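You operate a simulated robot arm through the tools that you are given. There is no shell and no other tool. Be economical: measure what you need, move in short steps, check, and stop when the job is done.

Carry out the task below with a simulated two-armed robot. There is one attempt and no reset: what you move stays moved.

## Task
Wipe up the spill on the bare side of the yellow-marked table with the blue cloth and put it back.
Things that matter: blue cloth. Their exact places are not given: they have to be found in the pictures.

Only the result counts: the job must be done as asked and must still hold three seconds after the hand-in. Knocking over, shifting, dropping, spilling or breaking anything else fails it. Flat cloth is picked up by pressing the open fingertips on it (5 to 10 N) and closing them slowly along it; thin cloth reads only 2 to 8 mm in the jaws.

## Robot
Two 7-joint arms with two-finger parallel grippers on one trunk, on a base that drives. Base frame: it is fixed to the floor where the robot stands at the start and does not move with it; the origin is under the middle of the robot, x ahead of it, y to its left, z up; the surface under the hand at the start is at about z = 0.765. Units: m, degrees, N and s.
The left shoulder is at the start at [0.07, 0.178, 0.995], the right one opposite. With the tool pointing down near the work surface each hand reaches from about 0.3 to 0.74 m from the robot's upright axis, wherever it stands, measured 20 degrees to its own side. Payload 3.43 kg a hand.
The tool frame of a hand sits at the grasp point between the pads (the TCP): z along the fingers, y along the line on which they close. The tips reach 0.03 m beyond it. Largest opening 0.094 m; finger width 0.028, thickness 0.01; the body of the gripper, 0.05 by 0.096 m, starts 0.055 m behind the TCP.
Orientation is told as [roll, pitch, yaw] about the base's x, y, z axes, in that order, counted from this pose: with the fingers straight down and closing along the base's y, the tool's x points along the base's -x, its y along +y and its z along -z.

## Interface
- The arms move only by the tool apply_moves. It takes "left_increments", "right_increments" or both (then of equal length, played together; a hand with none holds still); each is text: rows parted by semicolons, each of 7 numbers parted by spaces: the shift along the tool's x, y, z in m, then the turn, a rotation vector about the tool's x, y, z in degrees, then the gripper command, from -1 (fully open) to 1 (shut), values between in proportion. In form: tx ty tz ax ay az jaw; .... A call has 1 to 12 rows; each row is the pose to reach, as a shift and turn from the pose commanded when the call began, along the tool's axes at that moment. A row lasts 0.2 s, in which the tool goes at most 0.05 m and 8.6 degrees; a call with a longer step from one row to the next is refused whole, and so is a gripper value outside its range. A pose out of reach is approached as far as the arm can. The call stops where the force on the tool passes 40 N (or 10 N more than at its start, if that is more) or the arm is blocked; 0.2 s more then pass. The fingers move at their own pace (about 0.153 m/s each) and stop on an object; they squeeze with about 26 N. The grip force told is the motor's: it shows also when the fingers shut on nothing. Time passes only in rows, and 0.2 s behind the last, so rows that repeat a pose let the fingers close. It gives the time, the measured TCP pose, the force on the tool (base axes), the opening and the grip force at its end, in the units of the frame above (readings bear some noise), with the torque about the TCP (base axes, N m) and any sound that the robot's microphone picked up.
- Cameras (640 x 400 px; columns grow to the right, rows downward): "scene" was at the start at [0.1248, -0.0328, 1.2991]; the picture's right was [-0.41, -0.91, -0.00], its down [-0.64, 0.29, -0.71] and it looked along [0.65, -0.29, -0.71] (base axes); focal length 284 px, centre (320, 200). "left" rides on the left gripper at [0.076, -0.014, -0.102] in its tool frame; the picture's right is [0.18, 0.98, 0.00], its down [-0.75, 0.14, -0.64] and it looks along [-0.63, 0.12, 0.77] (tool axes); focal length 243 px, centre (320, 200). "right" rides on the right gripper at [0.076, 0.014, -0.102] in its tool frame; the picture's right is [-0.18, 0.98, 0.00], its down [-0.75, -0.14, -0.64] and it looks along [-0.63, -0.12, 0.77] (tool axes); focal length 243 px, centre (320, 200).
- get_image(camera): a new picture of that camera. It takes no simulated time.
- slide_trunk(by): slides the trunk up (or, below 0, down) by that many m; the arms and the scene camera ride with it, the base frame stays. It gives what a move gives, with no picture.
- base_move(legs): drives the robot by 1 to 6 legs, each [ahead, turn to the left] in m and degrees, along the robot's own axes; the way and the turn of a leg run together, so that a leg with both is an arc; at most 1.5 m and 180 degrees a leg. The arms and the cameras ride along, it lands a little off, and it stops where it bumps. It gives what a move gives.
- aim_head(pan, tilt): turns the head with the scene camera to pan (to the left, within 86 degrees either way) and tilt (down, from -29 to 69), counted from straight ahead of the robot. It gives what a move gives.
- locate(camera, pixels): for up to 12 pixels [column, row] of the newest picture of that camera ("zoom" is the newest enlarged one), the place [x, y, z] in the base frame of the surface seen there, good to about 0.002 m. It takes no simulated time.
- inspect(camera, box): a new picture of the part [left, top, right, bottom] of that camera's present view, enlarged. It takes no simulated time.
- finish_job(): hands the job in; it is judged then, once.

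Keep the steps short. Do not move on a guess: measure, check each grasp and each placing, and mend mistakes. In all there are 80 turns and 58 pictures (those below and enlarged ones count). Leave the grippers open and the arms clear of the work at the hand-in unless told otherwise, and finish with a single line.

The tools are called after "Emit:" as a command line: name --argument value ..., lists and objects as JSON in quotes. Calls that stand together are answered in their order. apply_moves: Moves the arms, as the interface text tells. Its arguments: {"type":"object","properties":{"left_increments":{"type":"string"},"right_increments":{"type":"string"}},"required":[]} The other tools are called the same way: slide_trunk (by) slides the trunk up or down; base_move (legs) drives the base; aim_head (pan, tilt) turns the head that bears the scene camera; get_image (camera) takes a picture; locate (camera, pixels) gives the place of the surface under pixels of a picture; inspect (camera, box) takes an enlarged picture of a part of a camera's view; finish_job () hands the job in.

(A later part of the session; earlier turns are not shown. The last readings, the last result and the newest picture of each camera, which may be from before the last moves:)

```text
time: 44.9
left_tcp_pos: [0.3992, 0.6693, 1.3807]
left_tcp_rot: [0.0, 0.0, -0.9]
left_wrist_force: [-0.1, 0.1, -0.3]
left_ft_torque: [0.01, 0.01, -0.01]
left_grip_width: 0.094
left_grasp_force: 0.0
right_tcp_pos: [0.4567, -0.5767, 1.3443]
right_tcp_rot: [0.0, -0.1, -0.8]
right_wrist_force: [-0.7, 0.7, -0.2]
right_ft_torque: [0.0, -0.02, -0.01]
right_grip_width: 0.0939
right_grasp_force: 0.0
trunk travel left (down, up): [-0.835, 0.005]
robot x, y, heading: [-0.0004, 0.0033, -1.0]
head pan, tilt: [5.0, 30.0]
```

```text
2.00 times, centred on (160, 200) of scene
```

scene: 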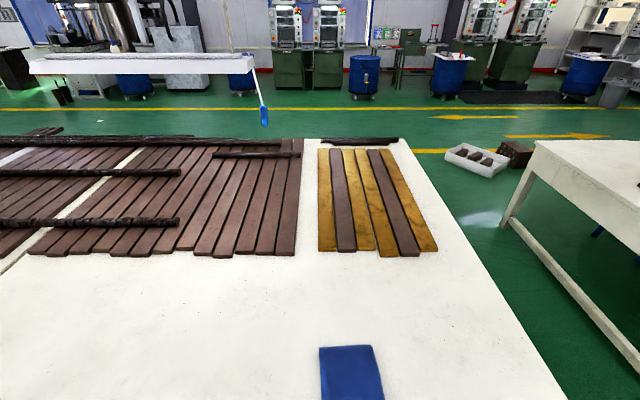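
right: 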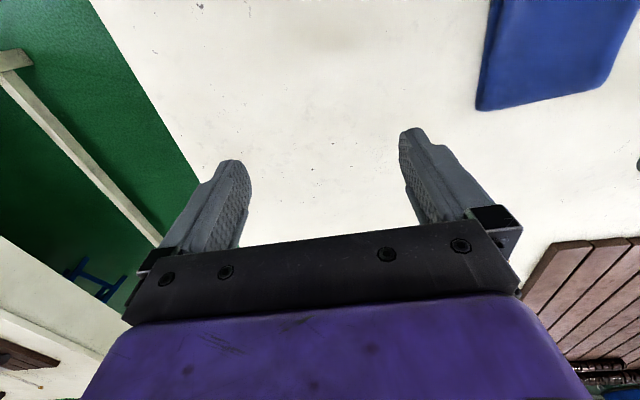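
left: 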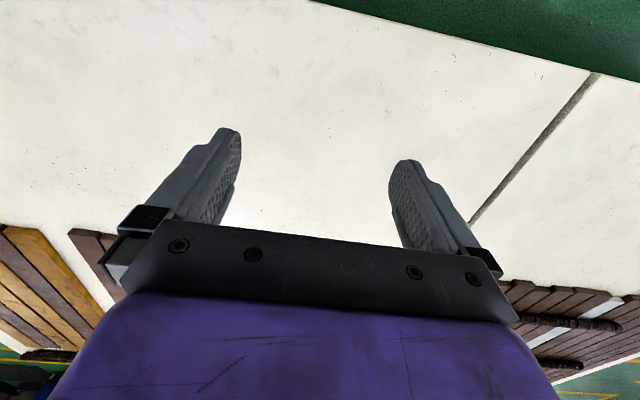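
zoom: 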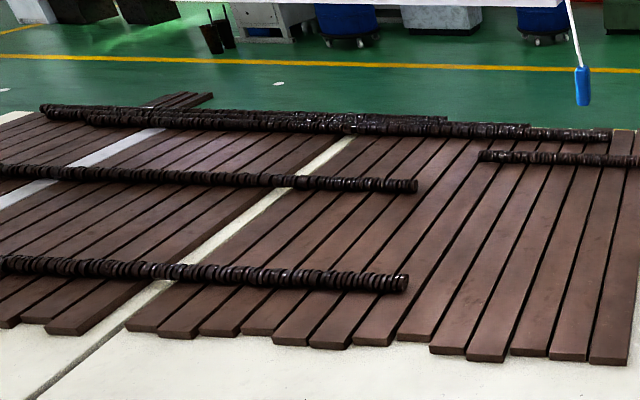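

Nothing is hidden there either. The spill may be a clear film that only shows at a flat angle, so I'll lower the trunk (hands stay about 0.9 high) and look across the strip.

Emit:
slide_trunk --by -0.42

Emit:
aim_head --pan -35 --tilt 25

Emit:
get_image --camera "scene"

Emit:
aim_head --pan 35 --tilt 25

Emit:
get_image --camera "scene"

```text
refused: -0.42 is not a number from -0.4 to 0.4
```

```text
time: 45.9
left_tcp_pos: [0.4001, 0.6692, 1.3811]
left_tcp_rot: [0.0, 0.0, -0.8]
left_wrist_force: [0.0, 0.0, -0.6]
left_ft_torque: [0.01, -0.01, 0.0]
left_grip_width: 0.0941
left_grasp_force: 0.0
right_tcp_pos: [0.4561, -0.5766, 1.3445]
right_tcp_rot: [0.1, -0.1, -0.9]
right_wrist_force: [0.1, 0.8, -0.3]
right_ft_torque: [0.02, 0.0, -0.03]
right_grip_width: 0.0938
right_grasp_force: 0.0
trunk travel left (down, up): [-0.835, 0.005]
robot x, y, heading: [-0.0014, 0.0034, -1.0]
head pan, tilt: [-35.0, 25.0]
```

```text
19 pictures are left
```

scene: 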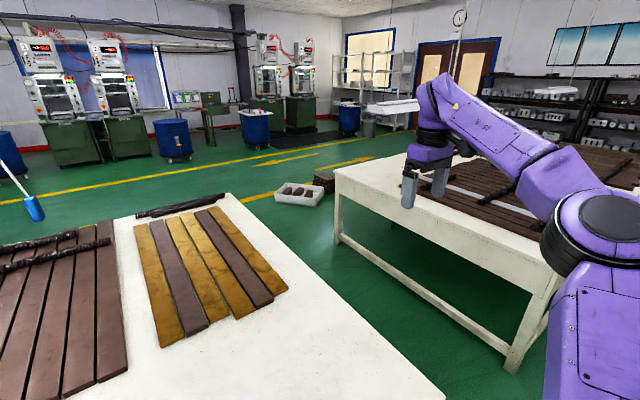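

```text
time: 47.3
left_tcp_pos: [0.3981, 0.6701, 1.3797]
left_tcp_rot: [0.0, 0.1, -0.8]
left_wrist_force: [0.6, -0.4, 0.5]
left_ft_torque: [-0.02, -0.01, 0.02]
left_grip_width: 0.0938
left_grasp_force: 0.0
right_tcp_pos: [0.4568, -0.5778, 1.3439]
right_tcp_rot: [0.0, 0.0, -0.9]
right_wrist_force: [-0.8, 0.0, 0.1]
right_ft_torque: [-0.02, 0.0, -0.02]
right_grip_width: 0.0941
right_grasp_force: 0.1
trunk travel left (down, up): [-0.835, 0.005]
robot x, y, heading: [-0.0003, 0.0025, -1.0]
head pan, tilt: [35.0, 25.0]
```

```text
18 pictures are left
```

scene: 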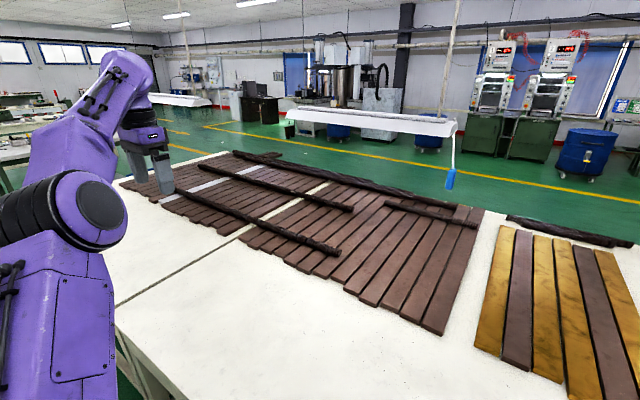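

That lowering was refused because the limit is 0.4 per call. I'll lower it by 0.4 and take one flat-angle view.

Emit:
slide_trunk --by -0.4

Emit:
aim_head --pan -15 --tilt 35

Emit:
get_image --camera "scene"

```text
time: 51.2
left_tcp_pos: [0.3987, 0.669, 0.9808]
left_tcp_rot: [-0.1, 0.0, -0.9]
left_wrist_force: [-0.3, 0.3, 0.1]
left_ft_torque: [-0.02, 0.0, 0.0]
left_grip_width: 0.0939
left_grasp_force: 0.1
right_tcp_pos: [0.4567, -0.5778, 0.9433]
right_tcp_rot: [-0.1, 0.0, -1.0]
right_wrist_force: [0.4, -0.7, 0.3]
right_ft_torque: [-0.03, 0.0, 0.0]
right_grip_width: 0.0941
right_grasp_force: 0.0
trunk travel left (down, up): [-0.435, 0.405]
robot x, y, heading: [-0.0031, 0.0001, -0.9]
head pan, tilt: [35.0, 25.0]
```

```text
time: 52.4
left_tcp_pos: [0.3996, 0.6685, 0.9821]
left_tcp_rot: [0.0, 0.0, -0.9]
left_wrist_force: [0.0, -0.4, 0.1]
left_ft_torque: [-0.01, 0.01, 0.01]
left_grip_width: 0.0939
left_grasp_force: 0.1
right_tcp_pos: [0.4567, -0.5788, 0.9442]
right_tcp_rot: [0.0, -0.1, -0.9]
right_wrist_force: [0.5, 0.4, -0.7]
right_ft_torque: [0.01, -0.01, -0.01]
right_grip_width: 0.094
right_grasp_force: 0.0
trunk travel left (down, up): [-0.435, 0.405]
robot x, y, heading: [0.001, 0.001, -0.9]
head pan, tilt: [-15.0, 35.0]
```

```text
17 pictures are left
```

scene: 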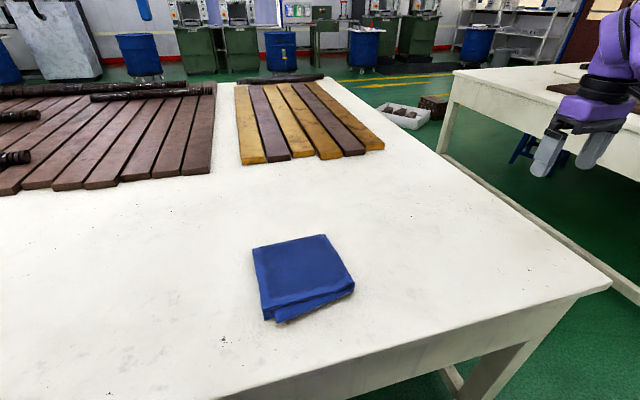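

A brownish tint shows under the near edge of the cloth, around (290-345,305). The spill may lie beneath the cloth, so I'll enlarge it.

Emit:
inspect --camera "scene" --box '[240, 225, 370, 335]'

```text
3.64 times, centred on (305, 280) of scene
```

zoom: 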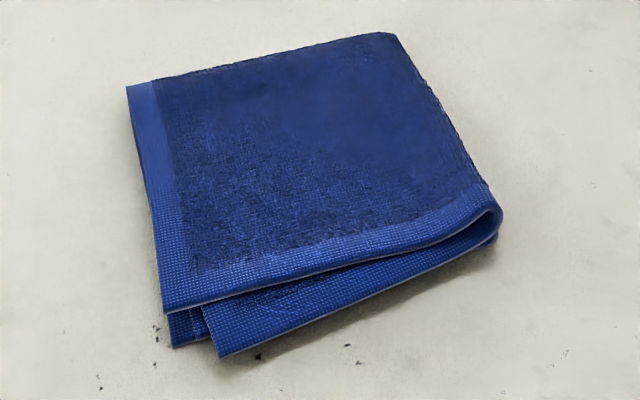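

Up close that is just the towel's contact shadow, so I'll pick the cloth up and look underneath. First I'll raise the trunk to its starting height and bring the right hand above the cloth's centre (0.475,-0.085).

Emit:
slide_trunk --by 0.14

Emit:
apply_moves --right_increments "0 0.049 0 0 0 0 -1; 0 0.098 0 0 0 0 -1; 0 0.147 0 0 0 0 -1; 0 0.196 0 0 0 0 -1; 0 0.245 0.0 0 0 0 -1; 0 0.294 0.02 0 0 0 -1; 0 0.343 0.03 0 0 0 -1; 0 0.392 0.04 0 0 0 -1; -0.005 0.44 0.05 0 0 0 -1; -0.01 0.485 0.06 0 0 0 -1; -0.01 0.493 0.1 0 0 0 -1; -0.01 0.493 0.14 0 0 0 -1"

```text
time: 54.0
left_tcp_pos: [0.3992, 0.6691, 1.1206]
left_tcp_rot: [0.0, 0.1, -0.9]
left_wrist_force: [-0.2, -0.4, -0.4]
left_ft_torque: [0.01, 0.0, 0.02]
left_grip_width: 0.0942
left_grasp_force: 0.1
right_tcp_pos: [0.4575, -0.5779, 1.0858]
right_tcp_rot: [0.0, 0.0, -0.9]
right_wrist_force: [0.5, 0.1, 0.1]
right_ft_torque: [-0.02, 0.01, 0.02]
right_grip_width: 0.0938
right_grasp_force: 0.1
trunk travel left (down, up): [-0.575, 0.265]
robot x, y, heading: [-0.0012, 0.0012, -0.9]
head pan, tilt: [-15.0, 35.0]
```

```text
refused: row 6 steps farther than a row can; nothing moved
```

The step limit refused that, so I'll use smaller steps.

Emit:
apply_moves --right_increments "0 0.045 0 0 0 0 -1; 0 0.09 0 0 0 0 -1; 0 0.135 0 0 0 0 -1; 0 0.18 0 0 0 0 -1; 0 0.225 0.0 0 0 0 -1; 0 0.27 0.015 0 0 0 -1; 0 0.315 0.03 0 0 0 -1; 0 0.36 0.045 0 0 0 -1; -0.005 0.405 0.06 0 0 0 -1; -0.01 0.45 0.075 0 0 0 -1; -0.01 0.485 0.1 0 0 0 -1; -0.01 0.493 0.14 0 0 0 -1"

Emit:
get_image --camera "right"

```text
time: 56.6
left_tcp_pos: [0.3993, 0.6688, 1.121]
left_tcp_rot: [0.0, -0.1, -0.9]
left_wrist_force: [1.3, 0.1, -0.4]
left_ft_torque: [0.02, 0.01, -0.04]
left_grip_width: 0.0941
left_grasp_force: 0.1
right_tcp_pos: [0.4876, -0.0879, 0.9459]
right_tcp_rot: [0.2, 0.1, -0.8]
right_wrist_force: [-0.5, 0.5, 0.5]
right_ft_torque: [0.02, -0.01, 0.03]
right_grip_width: 0.0937
right_grasp_force: 0.0
right hand out of reach, approached as far as the arm can: row 11, 12
trunk travel left (down, up): [-0.575, 0.265]
robot x, y, heading: [-0.0003, 0.0026, -0.9]
head pan, tilt: [-15.0, 35.0]
```

```text
15 pictures are left
```

right: 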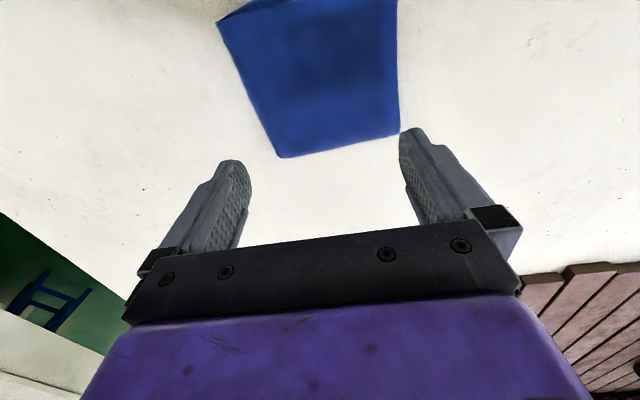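

The right arm is at its inward limit here. I'll turn the base 14° left so the cloth sits on the right hand's own side.

Emit:
base_move --legs '[[0, 14]]'

```text
time: 57.9
left_tcp_pos: [0.2263, 0.746, 1.1205]
left_tcp_rot: [0.0, 0.0, 13.1]
left_wrist_force: [-0.7, -0.2, 0.8]
left_ft_torque: [0.01, -0.02, 0.02]
left_grip_width: 0.0937
left_grasp_force: 0.1
right_tcp_pos: [0.4932, 0.0326, 0.9462]
right_tcp_rot: [0.0, 0.0, 13.3]
right_wrist_force: [-0.2, 1.0, -0.4]
right_ft_torque: [0.0, 0.03, 0.0]
right_grip_width: 0.0938
right_grasp_force: 0.2
trunk travel left (down, up): [-0.575, 0.265]
robot x, y, heading: [-0.0012, 0.0032, 13.0]
head pan, tilt: [-15.0, 35.0]
```

Emit:
apply_moves --right_increments "0.012 -0.03 0 0 0 4 -1; 0.024 -0.06 0 0 0 8 -1; 0.036 -0.09 0.02 0 0 13 -1; 0.044 -0.111 0.05 0 0 13 -1; 0.044 -0.111 0.07 0 0 13 -1"

```text
time: 59.1
left_tcp_pos: [0.2269, 0.7453, 1.1201]
left_tcp_rot: [0.0, -0.1, 13.1]
left_wrist_force: [-0.5, -0.9, -0.2]
left_ft_torque: [0.01, 0.0, 0.01]
left_grip_width: 0.0941
left_grasp_force: 0.0
right_tcp_pos: [0.5056, -0.1001, 0.8665]
right_tcp_rot: [0.1, 0.0, 0.5]
right_wrist_force: [-0.1, 0.5, 0.1]
right_ft_torque: [0.0, 0.03, 0.0]
right_grip_width: 0.094
right_grasp_force: 0.1
right hand out of reach, approached as far as the arm can: row 1, 2, 3, 4, 5
trunk travel left (down, up): [-0.575, 0.265]
robot x, y, heading: [-0.0017, -0.0028, 13.3]
head pan, tilt: [-15.0, 35.0]
```

It is still out of reach by about 3 cm, so I'll turn another 16° left.

Emit:
base_move --legs '[[0, 16]]'

```text
time: 60.4
left_tcp_pos: [0.0038, 0.7785, 1.1216]
left_tcp_rot: [0.0, 0.0, 29.6]
left_wrist_force: [-0.6, 0.2, 0.7]
left_ft_torque: [-0.01, 0.02, -0.05]
left_grip_width: 0.0937
left_grasp_force: 0.1
right_tcp_pos: [0.512, 0.048, 0.8669]
right_tcp_rot: [0.0, -0.1, 17.0]
right_wrist_force: [0.5, 0.4, 0.3]
right_ft_torque: [-0.02, 0.03, -0.03]
right_grip_width: 0.094
right_grasp_force: 0.2
trunk travel left (down, up): [-0.575, 0.265]
robot x, y, heading: [-0.0033, -0.0004, 29.5]
head pan, tilt: [-15.0, 35.0]
```

Emit:
apply_moves --right_increments "0.018 -0.028 0 0 0 0 -1; 0.036 -0.056 0 0 0 0 -1; 0.054 -0.084 0 0 0 0 -1; 0.0742 -0.1163 0 0 0 0 -1; 0.0742 -0.1163 0 0 0 0 -1"

```text
time: 61.6
left_tcp_pos: [0.005, 0.7793, 1.122]
left_tcp_rot: [-0.1, -0.1, 29.7]
left_wrist_force: [0.3, 0.5, 0.3]
left_ft_torque: [-0.03, 0.02, 0.05]
left_grip_width: 0.0942
left_grasp_force: 0.1
right_tcp_pos: [0.4994, -0.0563, 0.8973]
right_tcp_rot: [-0.2, 0.1, 17.1]
right_wrist_force: [-0.7, 1.3, 0.1]
right_ft_torque: [-0.01, 0.0, 0.02]
right_grip_width: 0.0939
right_grasp_force: 0.2
right hand out of reach, approached as far as the arm can: row 3, 4, 5
trunk travel left (down, up): [-0.575, 0.265]
robot x, y, heading: [0.0001, 0.0032, 29.4]
head pan, tilt: [-15.0, 35.0]
```

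It's too close to fold the arm. I'll back up 0.15 m so the cloth is in mid-reach.

Emit:
base_move --legs '[[-0.15, 0]]'

```text
time: 63.0
left_tcp_pos: [-0.1208, 0.7058, 1.1207]
left_tcp_rot: [0.0, -0.1, 29.4]
left_wrist_force: [-0.5, -0.8, -0.1]
left_ft_torque: [0.03, -0.04, -0.01]
left_grip_width: 0.0944
left_grasp_force: 0.0
right_tcp_pos: [0.3712, -0.1306, 0.8976]
right_tcp_rot: [-0.3, 0.1, 16.8]
right_wrist_force: [-0.1, 0.6, -0.5]
right_ft_torque: [0.03, 0.0, -0.02]
right_grip_width: 0.094
right_grasp_force: 0.1
trunk travel left (down, up): [-0.575, 0.265]
robot x, y, heading: [-0.1295, -0.068, 29.3]
head pan, tilt: [-15.0, 35.0]
```

Emit:
apply_moves --right_increments "-0.04 0.005 0 0 0 0 -1; -0.08 0.01 0 0 0 0 -1; -0.1127 0.0132 0 0 0 0 -1; -0.1127 0.0132 0 0 0 0 -1"

```text
time: 64.0
left_tcp_pos: [-0.1196, 0.7066, 1.1205]
left_tcp_rot: [-0.2, 0.0, 29.4]
left_wrist_force: [-0.6, 0.7, -0.7]
left_ft_torque: [0.0, -0.01, 0.0]
left_grip_width: 0.0942
left_grasp_force: 0.1
right_tcp_pos: [0.4772, -0.0847, 0.8954]
right_tcp_rot: [-0.2, 0.0, 16.8]
right_wrist_force: [0.3, 0.6, 0.0]
right_ft_torque: [0.01, -0.03, 0.0]
right_grip_width: 0.0941
right_grasp_force: 0.1
trunk travel left (down, up): [-0.575, 0.265]
robot x, y, heading: [-0.1243, -0.074, 29.6]
head pan, tilt: [-15.0, 35.0]
```

The hand is over the cloth's centre with no reach warning. I'll lower it to about 1.5 cm above the cloth and check from the scene camera.

Emit:
apply_moves --right_increments "0 0 0.03 0 0 0 -1; 0 0 0.06 0 0 0 -1; 0 0 0.06 0 0 0 -1"

Emit:
aim_head --pan -28 --tilt 40

Emit:
get_image --camera "scene"

```text
time: 64.8
left_tcp_pos: [-0.1213, 0.708, 1.1216]
left_tcp_rot: [0.1, -0.1, 29.4]
left_wrist_force: [-1.2, -0.4, -0.6]
left_ft_torque: [-0.03, -0.02, -0.01]
left_grip_width: 0.094
left_grasp_force: 0.0
right_tcp_pos: [0.4759, -0.0844, 0.8356]
right_tcp_rot: [-0.3, 0.2, 16.7]
right_wrist_force: [0.2, 0.0, -0.1]
right_ft_torque: [0.01, 0.02, 0.04]
right_grip_width: 0.0941
right_grasp_force: 0.1
trunk travel left (down, up): [-0.575, 0.265]
robot x, y, heading: [-0.1258, -0.0731, 29.3]
head pan, tilt: [-15.0, 35.0]
```

```text
time: 65.5
left_tcp_pos: [-0.1198, 0.706, 1.1204]
left_tcp_rot: [0.0, -0.1, 29.3]
left_wrist_force: [0.1, -0.4, -0.3]
left_ft_torque: [-0.01, 0.02, 0.01]
left_grip_width: 0.0941
left_grasp_force: 0.0
right_tcp_pos: [0.4746, -0.0858, 0.8379]
right_tcp_rot: [-0.3, 0.1, 16.8]
right_wrist_force: [0.4, -0.1, 0.3]
right_ft_torque: [-0.02, -0.01, -0.01]
right_grip_width: 0.094
right_grasp_force: 0.0
trunk travel left (down, up): [-0.575, 0.265]
robot x, y, heading: [-0.1272, -0.0713, 29.4]
head pan, tilt: [-28.0, 40.0]
```

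```text
14 pictures are left
```

scene: 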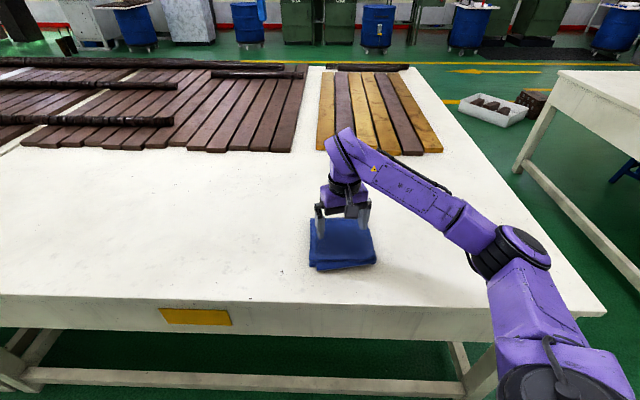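

The fingers straddle the cloth's middle. Now I'll press down gently in small steps.

Emit:
apply_moves --right_increments "0 0 0.01 0 0 0 -1; 0 0 0.016 0 0 0 -1; 0 0 0.02 0 0 0 -1; 0 0 0.024 0 0 0 -1"

```text
time: 66.5
left_tcp_pos: [-0.1192, 0.7068, 1.1203]
left_tcp_rot: [0.0, 0.0, 29.4]
left_wrist_force: [-0.6, -0.7, -0.1]
left_ft_torque: [-0.02, 0.0, 0.02]
left_grip_width: 0.0941
left_grasp_force: 0.0
right_tcp_pos: [0.4759, -0.0852, 0.8123]
right_tcp_rot: [-0.2, 0.1, 16.9]
right_wrist_force: [-0.1, 0.3, 0.9]
right_ft_torque: [0.0, -0.04, 0.02]
right_grip_width: 0.0941
right_grasp_force: 0.0
trunk travel left (down, up): [-0.575, 0.265]
robot x, y, heading: [-0.1223, -0.0711, 29.4]
head pan, tilt: [-28.0, 40.0]
```

Emit:
apply_moves --right_increments "0 0 0.004 0 0 0 -1; 0 0 0.007 0 0 0 -1; 0 0 0.009 0 0 0 -1"

```text
time: 67.3
left_tcp_pos: [-0.1207, 0.7081, 1.1213]
left_tcp_rot: [-0.1, -0.1, 29.5]
left_wrist_force: [0.2, -0.1, -0.1]
left_ft_torque: [-0.02, 0.05, 0.01]
left_grip_width: 0.0942
left_grasp_force: 0.0
right_tcp_pos: [0.474, -0.0857, 0.8067]
right_tcp_rot: [-0.3, 0.0, 16.9]
right_wrist_force: [2.9, 2.5, 13.7]
right_ft_torque: [0.09, -0.09, 0.02]
right_grip_width: 0.0933
right_grasp_force: 0.0
trunk travel left (down, up): [-0.575, 0.265]
robot x, y, heading: [-0.1291, -0.0724, 29.7]
head pan, tilt: [-28.0, 40.0]
```

It reads 13.7 N, slightly too much. I'll ease off 2 mm and close slowly.

Emit:
apply_moves --right_increments "0 0 -0.002 0 0 0 -1; 0 0 -0.002 0 0 0 -0.75; 0 0 -0.002 0 0 0 -0.5; 0 0 -0.002 0 0 0 -0.25; 0 0 -0.002 0 0 0 0; 0 0 -0.002 0 0 0 0.25; 0 0 -0.002 0 0 0 0.5; 0 0 -0.002 0 0 0 0.75; 0 0 -0.002 0 0 0 1; 0 0 -0.002 0 0 0 1; 0 0 -0.002 0 0 0 1"

```text
time: 69.7
left_tcp_pos: [-0.121, 0.7067, 1.1213]
left_tcp_rot: [-0.1, -0.1, 29.4]
left_wrist_force: [-0.7, 0.7, -0.9]
left_ft_torque: [0.01, 0.01, -0.01]
left_grip_width: 0.094
left_grasp_force: 0.0
right_tcp_pos: [0.4741, -0.0867, 0.807]
right_tcp_rot: [-0.3, 0.0, 16.8]
right_wrist_force: [-0.6, 0.8, 10.3]
right_ft_torque: [0.02, -0.05, -0.06]
right_grip_width: 0.0207
right_grasp_force: 26.1
trunk travel left (down, up): [-0.575, 0.265]
robot x, y, heading: [-0.1268, -0.071, 29.5]
head pan, tilt: [-28.0, 40.0]
```

The jaws hold 20.7 mm of cloth at 26 N. I'll lift 0.14 m and look.

Emit:
apply_moves --right_increments "0 0 -0.02 0 0 0 1; 0 0 -0.05 0 0 0 1; 0 0 -0.08 0 0 0 1; 0 0 -0.11 0 0 0 1; 0 0 -0.14 0 0 0 1; 0 0 -0.14 0 0 0 1"

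Emit:
get_image --camera "scene"

```text
time: 71.1
left_tcp_pos: [-0.119, 0.7072, 1.1205]
left_tcp_rot: [0.0, 0.0, 29.4]
left_wrist_force: [0.5, 0.6, 0.4]
left_ft_torque: [0.0, -0.04, 0.03]
left_grip_width: 0.0941
left_grasp_force: 0.0
right_tcp_pos: [0.4771, -0.0832, 0.9443]
right_tcp_rot: [-0.2, 0.3, 16.8]
right_wrist_force: [0.6, 0.0, -0.1]
right_ft_torque: [-0.04, 0.0, -0.06]
right_grip_width: 0.02
right_grasp_force: 26.1
trunk travel left (down, up): [-0.575, 0.265]
robot x, y, heading: [-0.1251, -0.0714, 29.4]
head pan, tilt: [-28.0, 40.0]
```

```text
13 pictures are left
```

scene: 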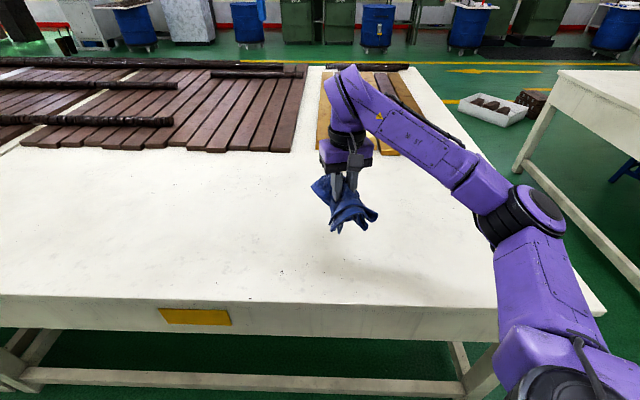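

The whole cloth came up. I'll enlarge the table where it lay.

Emit:
inspect --camera "scene" --box '[220, 180, 460, 310]'

```text
2.67 times, centred on (340, 245) of scene
```

zoom: 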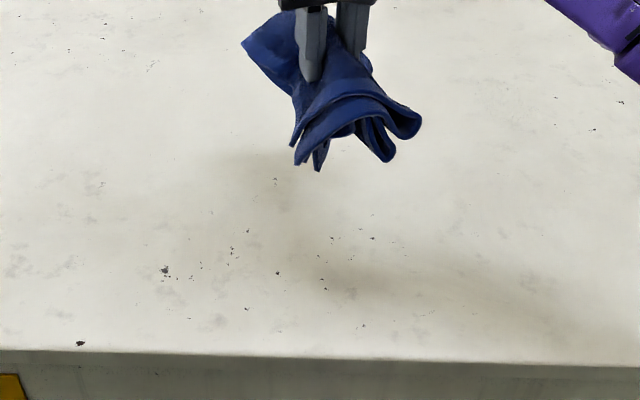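

There is no spill under the cloth. A thin film would raise the surface slightly, so I'll probe heights over a grid of the bare strip in the current scene picture, which uses no pictures.

Emit:
locate --camera "scene" --pixels '[[20, 175], [20, 215], [20, 255], [60, 175], [60, 215], [60, 255], [100, 175], [100, 215], [100, 255], [100, 285], [140, 175], [140, 215]]'

Emit:
locate --camera "scene" --pixels '[[140, 255], [140, 285], [180, 175], [180, 215], [180, 255], [180, 285], [220, 175], [220, 215], [220, 255], [220, 285], [260, 175], [260, 215]]'

Emit:
locate --camera "scene" --pixels '[[260, 255], [260, 290], [295, 175], [295, 215], [300, 255], [300, 290], [340, 250], [340, 270], [340, 290], [390, 255], [390, 285], [400, 225]]'

Emit:
locate --camera "scene" --pixels '[[400, 185], [430, 205], [430, 245], [430, 285], [465, 245], [465, 285], [450, 150], [480, 165], [490, 290], [450, 225], [415, 265], [450, 265]]'

```text
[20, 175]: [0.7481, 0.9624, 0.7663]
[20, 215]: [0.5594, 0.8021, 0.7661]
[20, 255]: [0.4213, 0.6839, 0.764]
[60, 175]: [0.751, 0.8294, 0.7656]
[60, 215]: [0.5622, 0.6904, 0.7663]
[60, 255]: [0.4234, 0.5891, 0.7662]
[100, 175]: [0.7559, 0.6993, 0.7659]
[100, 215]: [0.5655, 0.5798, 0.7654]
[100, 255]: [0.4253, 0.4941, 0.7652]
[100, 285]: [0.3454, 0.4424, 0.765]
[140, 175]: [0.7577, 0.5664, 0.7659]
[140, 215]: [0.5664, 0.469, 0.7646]
```

```text
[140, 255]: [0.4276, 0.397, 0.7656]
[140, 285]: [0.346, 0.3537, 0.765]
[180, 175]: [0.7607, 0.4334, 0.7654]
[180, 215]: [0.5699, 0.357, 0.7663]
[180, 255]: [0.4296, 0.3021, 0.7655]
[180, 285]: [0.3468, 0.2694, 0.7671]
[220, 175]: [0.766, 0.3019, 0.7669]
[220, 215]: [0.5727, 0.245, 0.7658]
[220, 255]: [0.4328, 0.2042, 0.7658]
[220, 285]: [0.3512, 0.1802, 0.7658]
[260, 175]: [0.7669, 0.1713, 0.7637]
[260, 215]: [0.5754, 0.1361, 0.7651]
```

```text
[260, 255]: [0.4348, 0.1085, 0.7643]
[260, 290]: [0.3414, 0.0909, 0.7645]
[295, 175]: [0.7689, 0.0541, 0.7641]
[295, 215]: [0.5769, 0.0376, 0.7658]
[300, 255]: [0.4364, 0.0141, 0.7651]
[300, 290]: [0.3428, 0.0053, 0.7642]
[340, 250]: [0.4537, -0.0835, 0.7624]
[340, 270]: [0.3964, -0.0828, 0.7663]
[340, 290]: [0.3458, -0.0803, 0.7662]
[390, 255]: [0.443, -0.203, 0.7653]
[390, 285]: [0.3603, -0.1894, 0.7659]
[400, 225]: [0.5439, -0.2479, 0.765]
```

```text
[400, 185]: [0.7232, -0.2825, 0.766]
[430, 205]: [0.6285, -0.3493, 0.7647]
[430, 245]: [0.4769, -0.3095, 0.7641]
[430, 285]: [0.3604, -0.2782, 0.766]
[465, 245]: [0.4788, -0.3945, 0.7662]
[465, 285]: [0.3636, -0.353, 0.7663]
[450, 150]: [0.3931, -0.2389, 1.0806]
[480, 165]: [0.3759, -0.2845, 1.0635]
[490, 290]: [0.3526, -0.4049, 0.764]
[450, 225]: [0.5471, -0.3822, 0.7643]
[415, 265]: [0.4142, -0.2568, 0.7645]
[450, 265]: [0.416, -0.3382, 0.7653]
```

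The surface is flat everywhere, and no view shows the spill. The task places it on the bare side of this table, so I'll wipe that strip systematically and keep checking. First I'll press the bundled cloth down where it is.

Emit:
apply_moves --right_increments "0 0 0.03 0 0 0 1; 0 0 0.06 0 0 0 1; 0 0 0.09 0 0 0 1; 0 0 0.11 0 0 0 1; 0 0 0.12 0 0 0 1; 0 0 0.127 0 0 0 1"

Emit:
inspect --camera "scene" --box '[260, 180, 420, 290]'

```text
time: 72.5
left_tcp_pos: [-0.1194, 0.707, 1.1203]
left_tcp_rot: [0.1, 0.1, 29.4]
left_wrist_force: [-0.1, 0.4, 0.0]
left_ft_torque: [0.01, -0.01, 0.02]
left_grip_width: 0.0938
left_grasp_force: 0.0
right_tcp_pos: [0.4774, -0.0857, 0.8199]
right_tcp_rot: [-0.3, 0.1, 16.8]
right_wrist_force: [0.5, -0.5, 0.0]
right_ft_torque: [-0.03, 0.0, -0.07]
right_grip_width: 0.02
right_grasp_force: 26.5
trunk travel left (down, up): [-0.575, 0.265]
robot x, y, heading: [-0.1288, -0.0706, 29.3]
head pan, tilt: [-28.0, 40.0]
```

```text
3.64 times, centred on (340, 235) of scene
```

zoom: 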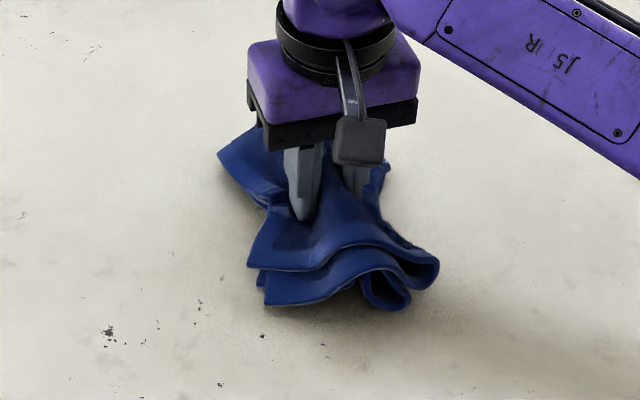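

The bundle covers about 15 cm but isn't pressed yet (0 N at TCP 0.820). I'll press about 1 cm lower and wipe left along x≈0.46.

Emit:
apply_moves --right_increments "0.01 0.003 0.008 0 0 0 1; 0.019 0.006 0.013 0 0 0 1; 0.006 0.049 0.013 0 0 0 1; -0.007 0.092 0.013 0 0 0 1; -0.02 0.135 0.013 0 0 0 1; -0.033 0.178 0.013 0 0 0 1; -0.046 0.221 0.013 0 0 0 1; -0.059 0.264 0.013 0 0 0 1; -0.072 0.307 0.013 0 0 0 1; -0.085 0.35 0.013 0 0 0 1"

```text
time: 74.7
left_tcp_pos: [-0.1204, 0.7059, 1.1215]
left_tcp_rot: [0.0, -0.1, 29.4]
left_wrist_force: [0.5, 0.7, 0.4]
left_ft_torque: [0.04, 0.01, -0.02]
left_grip_width: 0.0939
left_grasp_force: 0.2
right_tcp_pos: [0.4501, 0.2164, 0.8119]
right_tcp_rot: [-0.2, 0.2, 17.0]
right_wrist_force: [0.6, 1.4, 4.8]
right_ft_torque: [0.09, -0.04, -0.07]
right_grip_width: 0.02
right_grasp_force: 26.2
right hand out of reach, approached as far as the arm can: row 9, 10
trunk travel left (down, up): [-0.575, 0.265]
robot x, y, heading: [-0.1266, -0.0696, 29.7]
head pan, tilt: [-28.0, 40.0]
```

It wiped with 4.8 N of pressure out to y≈0.22. Next is the return lane at x≈0.37.

Emit:
apply_moves --right_increments "0.0422 -0.0186 0 0 0 0 1; 0.0844 -0.0372 0 0 0 0 1; 0.1107 -0.0658 0 0 0 0 1; 0.124 -0.1098 0 0 0 0 1; 0.1373 -0.1538 0 0 0 0 1; 0.1506 -0.1978 0 0 0 0 1; 0.1639 -0.2418 0 0 0 0 1; 0.1772 -0.2858 0 0 0 0 1; 0.1905 -0.3298 0 0 0 0 1; 0.2038 -0.3738 0 0 0 0 1; 0.2171 -0.4178 0 0 0 0 1; 0.2304 -0.4618 0 0 0 0 1"

Emit:
get_image --camera "scene"

```text
time: 77.3
left_tcp_pos: [-0.1185, 0.7077, 1.1198]
left_tcp_rot: [-0.1, 0.0, 29.3]
left_wrist_force: [1.5, 0.5, -0.7]
left_ft_torque: [0.0, 0.01, -0.01]
left_grip_width: 0.094
left_grasp_force: 0.0
right_tcp_pos: [0.4434, -0.2269, 0.8662]
right_tcp_rot: [-0.3, 0.3, 16.9]
right_wrist_force: [0.6, 0.7, -0.6]
right_ft_torque: [-0.01, 0.01, -0.06]
right_grip_width: 0.0198
right_grasp_force: 26.1
right hand out of reach, approached as far as the arm can: row 5, 8, 9, 10, 11, 12
trunk travel left (down, up): [-0.575, 0.265]
robot x, y, heading: [-0.1255, -0.0713, 29.5]
head pan, tilt: [-28.0, 40.0]
```

```text
10 pictures are left
```

scene: 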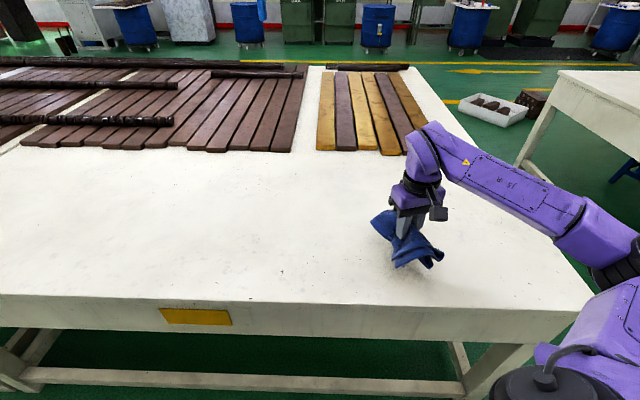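

The arm can't fold in close enough here and lifted off the table. A better way is to face along the table, hold the cloth out to the right side, and wipe long lanes by driving. First I'll tuck in the left hand and lift the right.

Emit:
apply_moves --left_increments "0 -0.045 0 0 0 0 -1; 0 -0.09 0 0 0 0 -1; 0 -0.135 0 0 0 0 -1; 0 -0.18 0 0 0 0 -1; 0 -0.225 0 0 0 0 -1; 0 -0.27 0 0 0 0 -1; 0 -0.315 0 0 0 0 -1; 0 -0.36 0 0 0 0 -1; 0 -0.40 0 0 0 0 -1; 0 -0.40 0 0 0 0 -1" --right_increments "-0.02 0 -0.03 0 0 0 1; -0.04 0 -0.06 0 0 0 1; -0.06 0 -0.09 0 0 0 1; -0.07 -0.02 -0.12 0 0 0 1; -0.07 -0.05 -0.14 0 0 0 1; -0.07 -0.08 -0.14 0 0 0 1; -0.07 -0.11 -0.14 0 0 0 1; -0.07 -0.14 -0.14 0 0 0 1; -0.07 -0.17 -0.14 0 0 0 1; -0.07 -0.17 -0.14 0 0 0 1"

```text
time: 79.5
left_tcp_pos: [0.1011, 0.4073, 1.1332]
left_tcp_rot: [-1.1, 0.1, 29.7]
left_wrist_force: [-0.5, 0.3, -0.4]
left_ft_torque: [0.01, 0.0, -0.04]
left_grip_width: 0.0941
left_grasp_force: 0.1
left hand out of reach, approached as far as the arm can: row 7, 8, 9, 10
right_tcp_pos: [0.5529, -0.3673, 1.0035]
right_tcp_rot: [-0.3, 0.1, 16.7]
right_wrist_force: [-0.5, 0.1, -0.6]
right_ft_torque: [-0.05, 0.0, -0.07]
right_grip_width: 0.0197
right_grasp_force: 25.7
trunk travel left (down, up): [-0.575, 0.265]
robot x, y, heading: [-0.1291, -0.0688, 29.1]
head pan, tilt: [-28.0, 40.0]
```

Both hands are clear. I'll turn to face along the table (heading 90).

Emit:
base_move --legs '[[0, 60.5]]'

Emit:
apply_moves --right_increments "0.04 0 0 0 0 7 1; 0.08 0 0 0 0 14 1; 0.12 0 0 0 0 21 1; 0.16 -0.01 0 0 0 28 1; 0.2 -0.02 0 0 0 35 1; 0.24 -0.03 0 0 0 42 1; 0.27 -0.04 0 0 0 49 1; 0.3 -0.05 0 0 0 56 1; 0.3 -0.05 0 0 0 60 1"

```text
time: 82.6
left_tcp_pos: [-0.425, 0.3676, 1.1322]
left_tcp_rot: [-0.9, 0.0, 89.4]
left_wrist_force: [-0.1, -0.2, -0.3]
left_ft_torque: [0.01, 0.01, 0.0]
left_grip_width: 0.0937
left_grasp_force: 0.2
right_tcp_pos: [0.473, 0.3673, 1.0034]
right_tcp_rot: [-0.2, 0.2, 76.7]
right_wrist_force: [0.9, 0.2, 0.5]
right_ft_torque: [-0.01, 0.02, -0.32]
right_grip_width: 0.0181
right_grasp_force: 26.0
trunk travel left (down, up): [-0.575, 0.265]
robot x, y, heading: [-0.129, -0.0727, 89.1]
head pan, tilt: [-28.0, 40.0]
```

```text
time: 84.6
left_tcp_pos: [-0.4243, 0.3673, 1.1317]
left_tcp_rot: [-1.2, 0.0, 89.3]
left_wrist_force: [0.7, 0.2, 0.6]
left_ft_torque: [0.0, -0.02, -0.01]
left_grip_width: 0.0937
left_grasp_force: 0.1
right_tcp_pos: [0.5581, 0.2796, 1.0217]
right_tcp_rot: [-0.2, -0.2, 17.8]
right_wrist_force: [-0.3, -1.0, -1.1]
right_ft_torque: [-0.01, 0.03, 0.3]
right_grip_width: 0.017
right_grasp_force: 26.1
right hand out of reach, approached as far as the arm can: row 2, 3, 4, 5, 6, 7, 8, 9
trunk travel left (down, up): [-0.575, 0.265]
robot x, y, heading: [-0.1266, -0.0701, 89.2]
head pan, tilt: [-28.0, 40.0]
```

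The hand can work out to the side at about 0.35 m ahead of the axis. I'll press it down at about (0.54, 0.30) and then drive along.

Emit:
apply_moves --right_increments "-0.019 0.025 0.02 0 0 0 1; -0.038 0.05 0.04 0 0 0 1; -0.057 0.075 0.06 0 0 0 1; -0.076 0.1 0.08 0 0 0 1; -0.095 0.125 0.1 0 0 0 1; -0.114 0.15 0.12 0 0 0 1; -0.133 0.175 0.14 0 0 0 1; -0.151 0.201 0.16 0 0 0 1; -0.151 0.201 0.18 0 0 0 1; -0.151 0.201 0.19 0 0 0 1; -0.151 0.201 0.194 0 0 0 1"

```text
time: 87.0
left_tcp_pos: [-0.4231, 0.367, 1.1325]
left_tcp_rot: [-1.0, -0.1, 89.3]
left_wrist_force: [-0.2, -0.9, -0.3]
left_ft_torque: [0.02, 0.01, -0.01]
left_grip_width: 0.094
left_grasp_force: 0.0
right_tcp_pos: [0.5592, 0.4365, 0.8452]
right_tcp_rot: [-0.2, 0.0, 16.6]
right_wrist_force: [-0.5, -0.2, -0.3]
right_ft_torque: [0.0, 0.02, 0.21]
right_grip_width: 0.0168
right_grasp_force: 25.8
right hand out of reach, approached as far as the arm can: row 4, 5, 6, 7, 8, 9, 10, 11
trunk travel left (down, up): [-0.575, 0.265]
robot x, y, heading: [-0.1274, -0.071, 89.2]
head pan, tilt: [-28.0, 40.0]
```

That low sideways pose doesn't work, and the wrist turn seems to be the cause. I'll lift, turn the tool back to its usual yaw relative to the robot, and bring the hand nearer at (0.41, 0.41).

Emit:
apply_moves --right_increments "0 0 -0.03 0 0 -7 1; 0 0.0 -0.07 0 0 -14 1; 0.02 0.02 -0.1 0 0 -21 1; 0.04 0.05 -0.12 0 0 -28 1; 0.06 0.08 -0.13 0 0 -35 1; 0.075 0.11 -0.13 0 0 -42 1; 0.093 0.143 -0.13 0 0 -49 1; 0.093 0.143 -0.13 0 0 -56 1; 0.093 0.143 -0.13 0 0 -60 1; 0.093 0.143 -0.13 0 0 -60 1"

```text
time: 89.2
left_tcp_pos: [-0.4252, 0.3673, 1.1317]
left_tcp_rot: [-1.1, 0.0, 89.3]
left_wrist_force: [-0.7, 0.3, -0.5]
left_ft_torque: [-0.02, -0.04, 0.01]
left_grip_width: 0.0941
left_grasp_force: 0.0
right_tcp_pos: [0.3861, 0.5311, 0.9873]
right_tcp_rot: [-0.1, 0.2, 76.6]
right_wrist_force: [0.9, -0.5, -0.9]
right_ft_torque: [0.02, 0.01, -0.25]
right_grip_width: 0.0157
right_grasp_force: 26.4
right hand out of reach, approached as far as the arm can: row 2, 3, 4, 5, 6, 7, 8, 9, 10
trunk travel left (down, up): [-0.575, 0.265]
robot x, y, heading: [-0.1267, -0.0688, 89.0]
head pan, tilt: [-28.0, 40.0]
```

Commands evidently start from the measured pose, so that target was simply too far out. I'll come back 0.12 m and press down.

Emit:
apply_moves --right_increments "0.03 -0.007 0.03 0 0 0 1; 0.06 -0.014 0.06 0 0 0 1; 0.09 -0.021 0.09 0 0 0 1; 0.117 -0.028 0.12 0 0 0 1; 0.117 -0.028 0.15 0 0 0 1; 0.117 -0.028 0.168 0 0 0 1; 0.117 -0.028 0.176 0 0 0 1"

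```text
time: 90.8
left_tcp_pos: [-0.4273, 0.3648, 1.1321]
left_tcp_rot: [-1.2, -0.1, 89.3]
left_wrist_force: [-0.4, -0.6, 0.6]
left_ft_torque: [-0.02, 0.0, 0.03]
left_grip_width: 0.0942
left_grasp_force: 0.2
right_tcp_pos: [0.3862, 0.4087, 0.8138]
right_tcp_rot: [-0.2, -0.2, 76.6]
right_wrist_force: [1.6, -0.7, 15.6]
right_ft_torque: [-0.02, -0.08, -0.19]
right_grip_width: 0.0155
right_grasp_force: 26.1
trunk travel left (down, up): [-0.575, 0.265]
robot x, y, heading: [-0.1276, -0.0708, 88.9]
head pan, tilt: [-28.0, 40.0]
```

Pressed at 15.6 N at x=0.386, which is a bit hard. I'll ease off 2 mm and drive forward 0.62 m to wipe that lane to the left end.

Emit:
apply_moves --right_increments "0 0 -0.002 0 0 0 1"

Emit:
base_move --legs '[[0.62, 1]]'

Emit:
aim_head --pan -50 --tilt 42

Emit:
get_image --camera "scene"

```text
time: 91.2
left_tcp_pos: [-0.426, 0.3669, 1.1321]
left_tcp_rot: [-1.2, 0.0, 89.3]
left_wrist_force: [0.7, 0.0, 0.7]
left_ft_torque: [-0.01, 0.01, 0.0]
left_grip_width: 0.094
left_grasp_force: 0.0
right_tcp_pos: [0.3852, 0.4083, 0.8143]
right_tcp_rot: [-0.3, 0.0, 76.6]
right_wrist_force: [1.1, 0.3, 15.2]
right_ft_torque: [0.01, -0.12, -0.16]
right_grip_width: 0.0158
right_grasp_force: 26.3
trunk travel left (down, up): [-0.575, 0.265]
robot x, y, heading: [-0.1258, -0.0707, 89.2]
head pan, tilt: [-28.0, 40.0]
```

```text
time: 94.7
left_tcp_pos: [-0.4157, 0.9951, 1.1311]
left_tcp_rot: [-1.1, 0.0, 89.2]
left_wrist_force: [0.1, 0.3, -0.1]
left_ft_torque: [-0.01, 0.01, -0.02]
left_grip_width: 0.094
left_grasp_force: 0.0
right_tcp_pos: [0.3977, 1.0361, 0.8126]
right_tcp_rot: [-0.2, 0.0, 76.5]
right_wrist_force: [0.9, -0.9, 13.4]
right_ft_torque: [-0.03, -0.06, -0.16]
right_grip_width: 0.016
right_grasp_force: 25.6
trunk travel left (down, up): [-0.575, 0.265]
robot x, y, heading: [-0.1214, 0.5557, 89.0]
head pan, tilt: [-28.0, 40.0]
```

```text
time: 95.5
left_tcp_pos: [-0.4145, 0.9961, 1.132]
left_tcp_rot: [-1.4, -0.2, 89.2]
left_wrist_force: [0.7, -1.1, -0.6]
left_ft_torque: [0.02, 0.0, -0.02]
left_grip_width: 0.0942
left_grasp_force: 0.1
right_tcp_pos: [0.3966, 1.0394, 0.8138]
right_tcp_rot: [-0.3, -0.1, 76.5]
right_wrist_force: [1.9, 0.3, 11.8]
right_ft_torque: [-0.05, -0.04, -0.2]
right_grip_width: 0.0161
right_grasp_force: 25.6
trunk travel left (down, up): [-0.575, 0.265]
robot x, y, heading: [-0.1177, 0.5536, 89.1]
head pan, tilt: [-50.0, 42.0]
```

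```text
9 pictures are left
```

scene: 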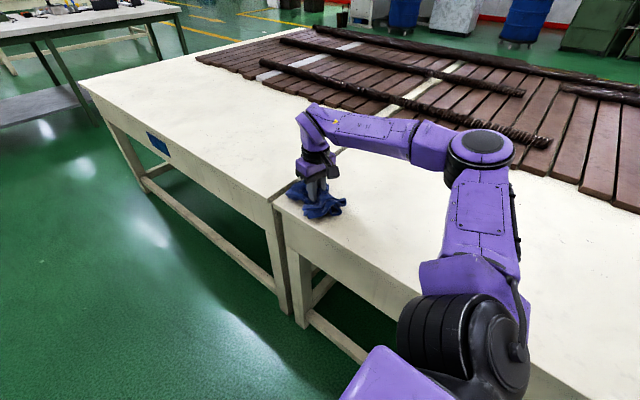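

Driving works as a wipe, at about 13 N. Now the next lane: shift the hand out to x≈0.48, top up the left end, and drive back the full table length.

Emit:
apply_moves --right_increments "0.013 -0.032 -0.001 0 0 0 1; 0.026 -0.064 -0.002 0 0 0 1; 0.039 -0.0947 -0.002 0 0 0 1"

Emit:
base_move --legs '[[0.1, 0]]'

Emit:
base_move --legs '[[-0.8, 0.5], [-0.78, 0]]'

```text
time: 96.3
left_tcp_pos: [-0.4136, 0.9965, 1.1314]
left_tcp_rot: [-1.1, -0.1, 89.2]
left_wrist_force: [-0.1, 0.3, 0.7]
left_ft_torque: [0.0, 0.01, 0.02]
left_grip_width: 0.094
left_grasp_force: 0.1
right_tcp_pos: [0.4818, 0.9802, 0.8148]
right_tcp_rot: [-0.1, 0.1, 76.5]
right_wrist_force: [-0.9, 0.0, 5.1]
right_ft_torque: [0.02, 0.04, -0.12]
right_grip_width: 0.0162
right_grasp_force: 25.4
trunk travel left (down, up): [-0.575, 0.265]
robot x, y, heading: [-0.1143, 0.5561, 88.8]
head pan, tilt: [-50.0, 42.0]
```

```text
time: 97.5
left_tcp_pos: [-0.4112, 1.0986, 1.1316]
left_tcp_rot: [-1.2, 0.0, 89.0]
left_wrist_force: [-0.5, -0.1, 0.8]
left_ft_torque: [-0.03, -0.02, 0.01]
left_grip_width: 0.094
left_grasp_force: 0.1
right_tcp_pos: [0.4847, 1.0802, 0.8163]
right_tcp_rot: [-0.3, 0.2, 76.4]
right_wrist_force: [-0.3, -1.4, 5.3]
right_ft_torque: [-0.09, 0.01, -0.18]
right_grip_width: 0.0159
right_grasp_force: 25.9
trunk travel left (down, up): [-0.575, 0.265]
robot x, y, heading: [-0.1135, 0.6607, 89.1]
head pan, tilt: [-50.0, 42.0]
```

```text
time: 105.7
left_tcp_pos: [-0.4217, -0.5087, 1.1336]
left_tcp_rot: [-1.2, 0.0, 90.2]
left_wrist_force: [0.5, 0.0, -0.3]
left_ft_torque: [0.02, 0.02, 0.03]
left_grip_width: 0.0941
left_grasp_force: 0.0
right_tcp_pos: [0.4729, -0.5099, 0.8153]
right_tcp_rot: [-0.2, 0.0, 77.5]
right_wrist_force: [-0.2, -0.3, 4.3]
right_ft_torque: [-0.01, -0.01, -0.22]
right_grip_width: 0.016
right_grasp_force: 26.7
trunk travel left (down, up): [-0.575, 0.265]
robot x, y, heading: [-0.1153, -0.9394, 89.9]
head pan, tilt: [-50.0, 42.0]
```

Lane 0.48 is done at 4 to 5 N. Now the rest of the near lane (x≈0.39) from the right end up to y≈0.47.

Emit:
apply_moves --right_increments "-0.007 0.032 0 0 0 0 1; -0.014 0.064 0 0 0 0 1; -0.02 0.0945 0.001 0 0 0 1"

Emit:
base_move --legs '[[-0.06, 0], [1.0, 0]]'

```text
time: 106.5
left_tcp_pos: [-0.4242, -0.5094, 1.1324]
left_tcp_rot: [-1.3, 0.0, 90.1]
left_wrist_force: [1.2, 1.0, -0.3]
left_ft_torque: [-0.02, -0.04, 0.01]
left_grip_width: 0.0939
left_grasp_force: 0.1
right_tcp_pos: [0.3851, -0.4683, 0.8144]
right_tcp_rot: [-0.3, 0.1, 77.4]
right_wrist_force: [1.9, -0.4, 9.3]
right_ft_torque: [-0.03, -0.12, -0.19]
right_grip_width: 0.0158
right_grasp_force: 26.0
trunk travel left (down, up): [-0.575, 0.265]
robot x, y, heading: [-0.1196, -0.942, 89.9]
head pan, tilt: [-50.0, 42.0]
```

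```text
time: 112.2
left_tcp_pos: [-0.4444, 0.4252, 1.1322]
left_tcp_rot: [-1.2, 0.1, 91.5]
left_wrist_force: [0.0, 0.0, 0.9]
left_ft_torque: [-0.02, -0.02, -0.01]
left_grip_width: 0.0939
left_grasp_force: 0.1
right_tcp_pos: [0.3645, 0.484, 0.8144]
right_tcp_rot: [-0.2, 0.1, 78.8]
right_wrist_force: [0.5, -0.6, 8.5]
right_ft_torque: [0.0, -0.04, -0.2]
right_grip_width: 0.0162
right_grasp_force: 25.9
trunk travel left (down, up): [-0.575, 0.265]
robot x, y, heading: [-0.1282, -0.001, 91.3]
head pan, tilt: [-50.0, 42.0]
```

The near lane is done. Now I'll bring the robot about 9 cm nearer the table with an S-curve, shift the hand to x≈0.56, and drive back.

Emit:
base_move --legs '[[0.28, -20], [0.28, 19]]'

Emit:
apply_moves --right_increments "0.008 -0.037 0 0 0 0 1; 0.016 -0.074 0 0 0 0 1; 0.024 -0.11 0 0 0 0 1"

```text
time: 115.7
left_tcp_pos: [-0.3534, 0.9706, 1.1322]
left_tcp_rot: [-1.3, 0.0, 90.6]
left_wrist_force: [0.5, -0.2, 0.9]
left_ft_torque: [0.0, 0.03, 0.01]
left_grip_width: 0.094
left_grasp_force: 0.0
right_tcp_pos: [0.4551, 1.0137, 0.8131]
right_tcp_rot: [-0.2, 0.1, 77.6]
right_wrist_force: [0.2, -3.0, 9.2]
right_ft_torque: [-0.1, -0.01, -0.26]
right_grip_width: 0.0157
right_grasp_force: 26.0
trunk travel left (down, up): [-0.575, 0.265]
robot x, y, heading: [-0.042, 0.5381, 90.3]
head pan, tilt: [-50.0, 42.0]
```

```text
time: 116.5
left_tcp_pos: [-0.3506, 0.97, 1.1322]
left_tcp_rot: [-1.2, 0.0, 90.5]
left_wrist_force: [1.1, 0.2, 0.1]
left_ft_torque: [0.04, 0.03, 0.02]
left_grip_width: 0.0939
left_grasp_force: 0.0
right_tcp_pos: [0.5574, 0.9678, 0.8148]
right_tcp_rot: [-0.1, 0.1, 77.8]
right_wrist_force: [-1.0, 0.3, 3.9]
right_ft_torque: [0.0, 0.06, -0.27]
right_grip_width: 0.0155
right_grasp_force: 26.1
trunk travel left (down, up): [-0.575, 0.265]
robot x, y, heading: [-0.0441, 0.5378, 90.1]
head pan, tilt: [-50.0, 42.0]
```

Emit:
apply_moves --right_increments "0 0 0.002 0 0 0 1"

Emit:
base_move --legs '[[0.1, 0], [-0.8, 0], [-0.79, 0]]'

```text
time: 116.9
left_tcp_pos: [-0.3525, 0.9697, 1.133]
left_tcp_rot: [-1.2, -0.1, 90.4]
left_wrist_force: [-0.4, 0.2, -0.7]
left_ft_torque: [0.01, 0.01, 0.01]
left_grip_width: 0.0943
left_grasp_force: 0.0
right_tcp_pos: [0.5579, 0.9657, 0.8145]
right_tcp_rot: [-0.2, 0.0, 77.6]
right_wrist_force: [-1.2, 0.2, 8.0]
right_ft_torque: [0.0, -0.02, -0.23]
right_grip_width: 0.0157
right_grasp_force: 26.0
trunk travel left (down, up): [-0.575, 0.265]
robot x, y, heading: [-0.0445, 0.5378, 90.6]
head pan, tilt: [-50.0, 42.0]
```

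```text
time: 125.8
left_tcp_pos: [-0.3199, -0.5226, 1.1329]
left_tcp_rot: [-1.2, 0.0, 91.1]
left_wrist_force: [-0.2, 0.1, 0.4]
left_ft_torque: [0.01, 0.0, -0.01]
left_grip_width: 0.0942
left_grasp_force: 0.1
right_tcp_pos: [0.588, -0.5142, 0.815]
right_tcp_rot: [-0.2, 0.1, 78.4]
right_wrist_force: [-0.5, -0.5, 8.3]
right_ft_torque: [-0.03, 0.01, -0.22]
right_grip_width: 0.0156
right_grasp_force: 26.6
trunk travel left (down, up): [-0.575, 0.265]
robot x, y, heading: [-0.007, -0.9496, 91.5]
head pan, tilt: [-50.0, 42.0]
```

Lane 0.56–0.59 is done. Next I'll try x≈0.66 with the hand a bit further back along the robot.

Emit:
apply_moves --right_increments "0.012 -0.028 0 0 0 0 1; 0.024 -0.056 0 0 0 0 1; 0.036 -0.084 0 0 0 0 1; 0.036 -0.084 0.001 0 0 0 1"

```text
time: 126.8
left_tcp_pos: [-0.3219, -0.5221, 1.1329]
left_tcp_rot: [-1.4, 0.0, 91.1]
left_wrist_force: [0.0, 0.0, -0.8]
left_ft_torque: [-0.05, 0.0, 0.0]
left_grip_width: 0.0939
left_grasp_force: 0.0
right_tcp_pos: [0.6634, -0.5668, 0.8143]
right_tcp_rot: [-0.3, 0.1, 78.5]
right_wrist_force: [-2.2, 1.2, 8.7]
right_ft_torque: [0.02, 0.04, -0.25]
right_grip_width: 0.0155
right_grasp_force: 26.9
trunk travel left (down, up): [-0.575, 0.265]
robot x, y, heading: [-0.0055, -0.951, 91.1]
head pan, tilt: [-50.0, 42.0]
```

Emit:
locate --camera "scene" --pixels '[[608, 207], [575, 190], [545, 146], [545, 178], [632, 216], [385, 118], [250, 84]]'

Emit:
base_move --legs '[[0.8, -1.2], [0.8, 0]]'

```text
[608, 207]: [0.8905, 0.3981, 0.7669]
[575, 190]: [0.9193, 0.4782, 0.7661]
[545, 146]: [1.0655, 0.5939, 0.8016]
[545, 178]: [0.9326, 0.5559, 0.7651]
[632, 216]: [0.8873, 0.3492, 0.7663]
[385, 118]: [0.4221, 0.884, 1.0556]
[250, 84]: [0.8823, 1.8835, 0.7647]
```

```text
time: 134.9
left_tcp_pos: [-0.2763, 1.0821, 1.132]
left_tcp_rot: [-1.2, -0.1, 88.2]
left_wrist_force: [-0.5, -0.3, 0.0]
left_ft_torque: [-0.02, -0.03, 0.02]
left_grip_width: 0.0941
left_grasp_force: 0.1
right_tcp_pos: [0.7046, 0.9856, 0.8125]
right_tcp_rot: [-0.2, 0.1, 75.6]
right_wrist_force: [0.5, -0.2, 10.7]
right_ft_torque: [-0.02, -0.04, 0.05]
right_grip_width: 0.0155
right_grasp_force: 26.0
trunk travel left (down, up): [-0.575, 0.265]
robot x, y, heading: [0.0134, 0.6398, 88.1]
head pan, tilt: [-50.0, 42.0]
```

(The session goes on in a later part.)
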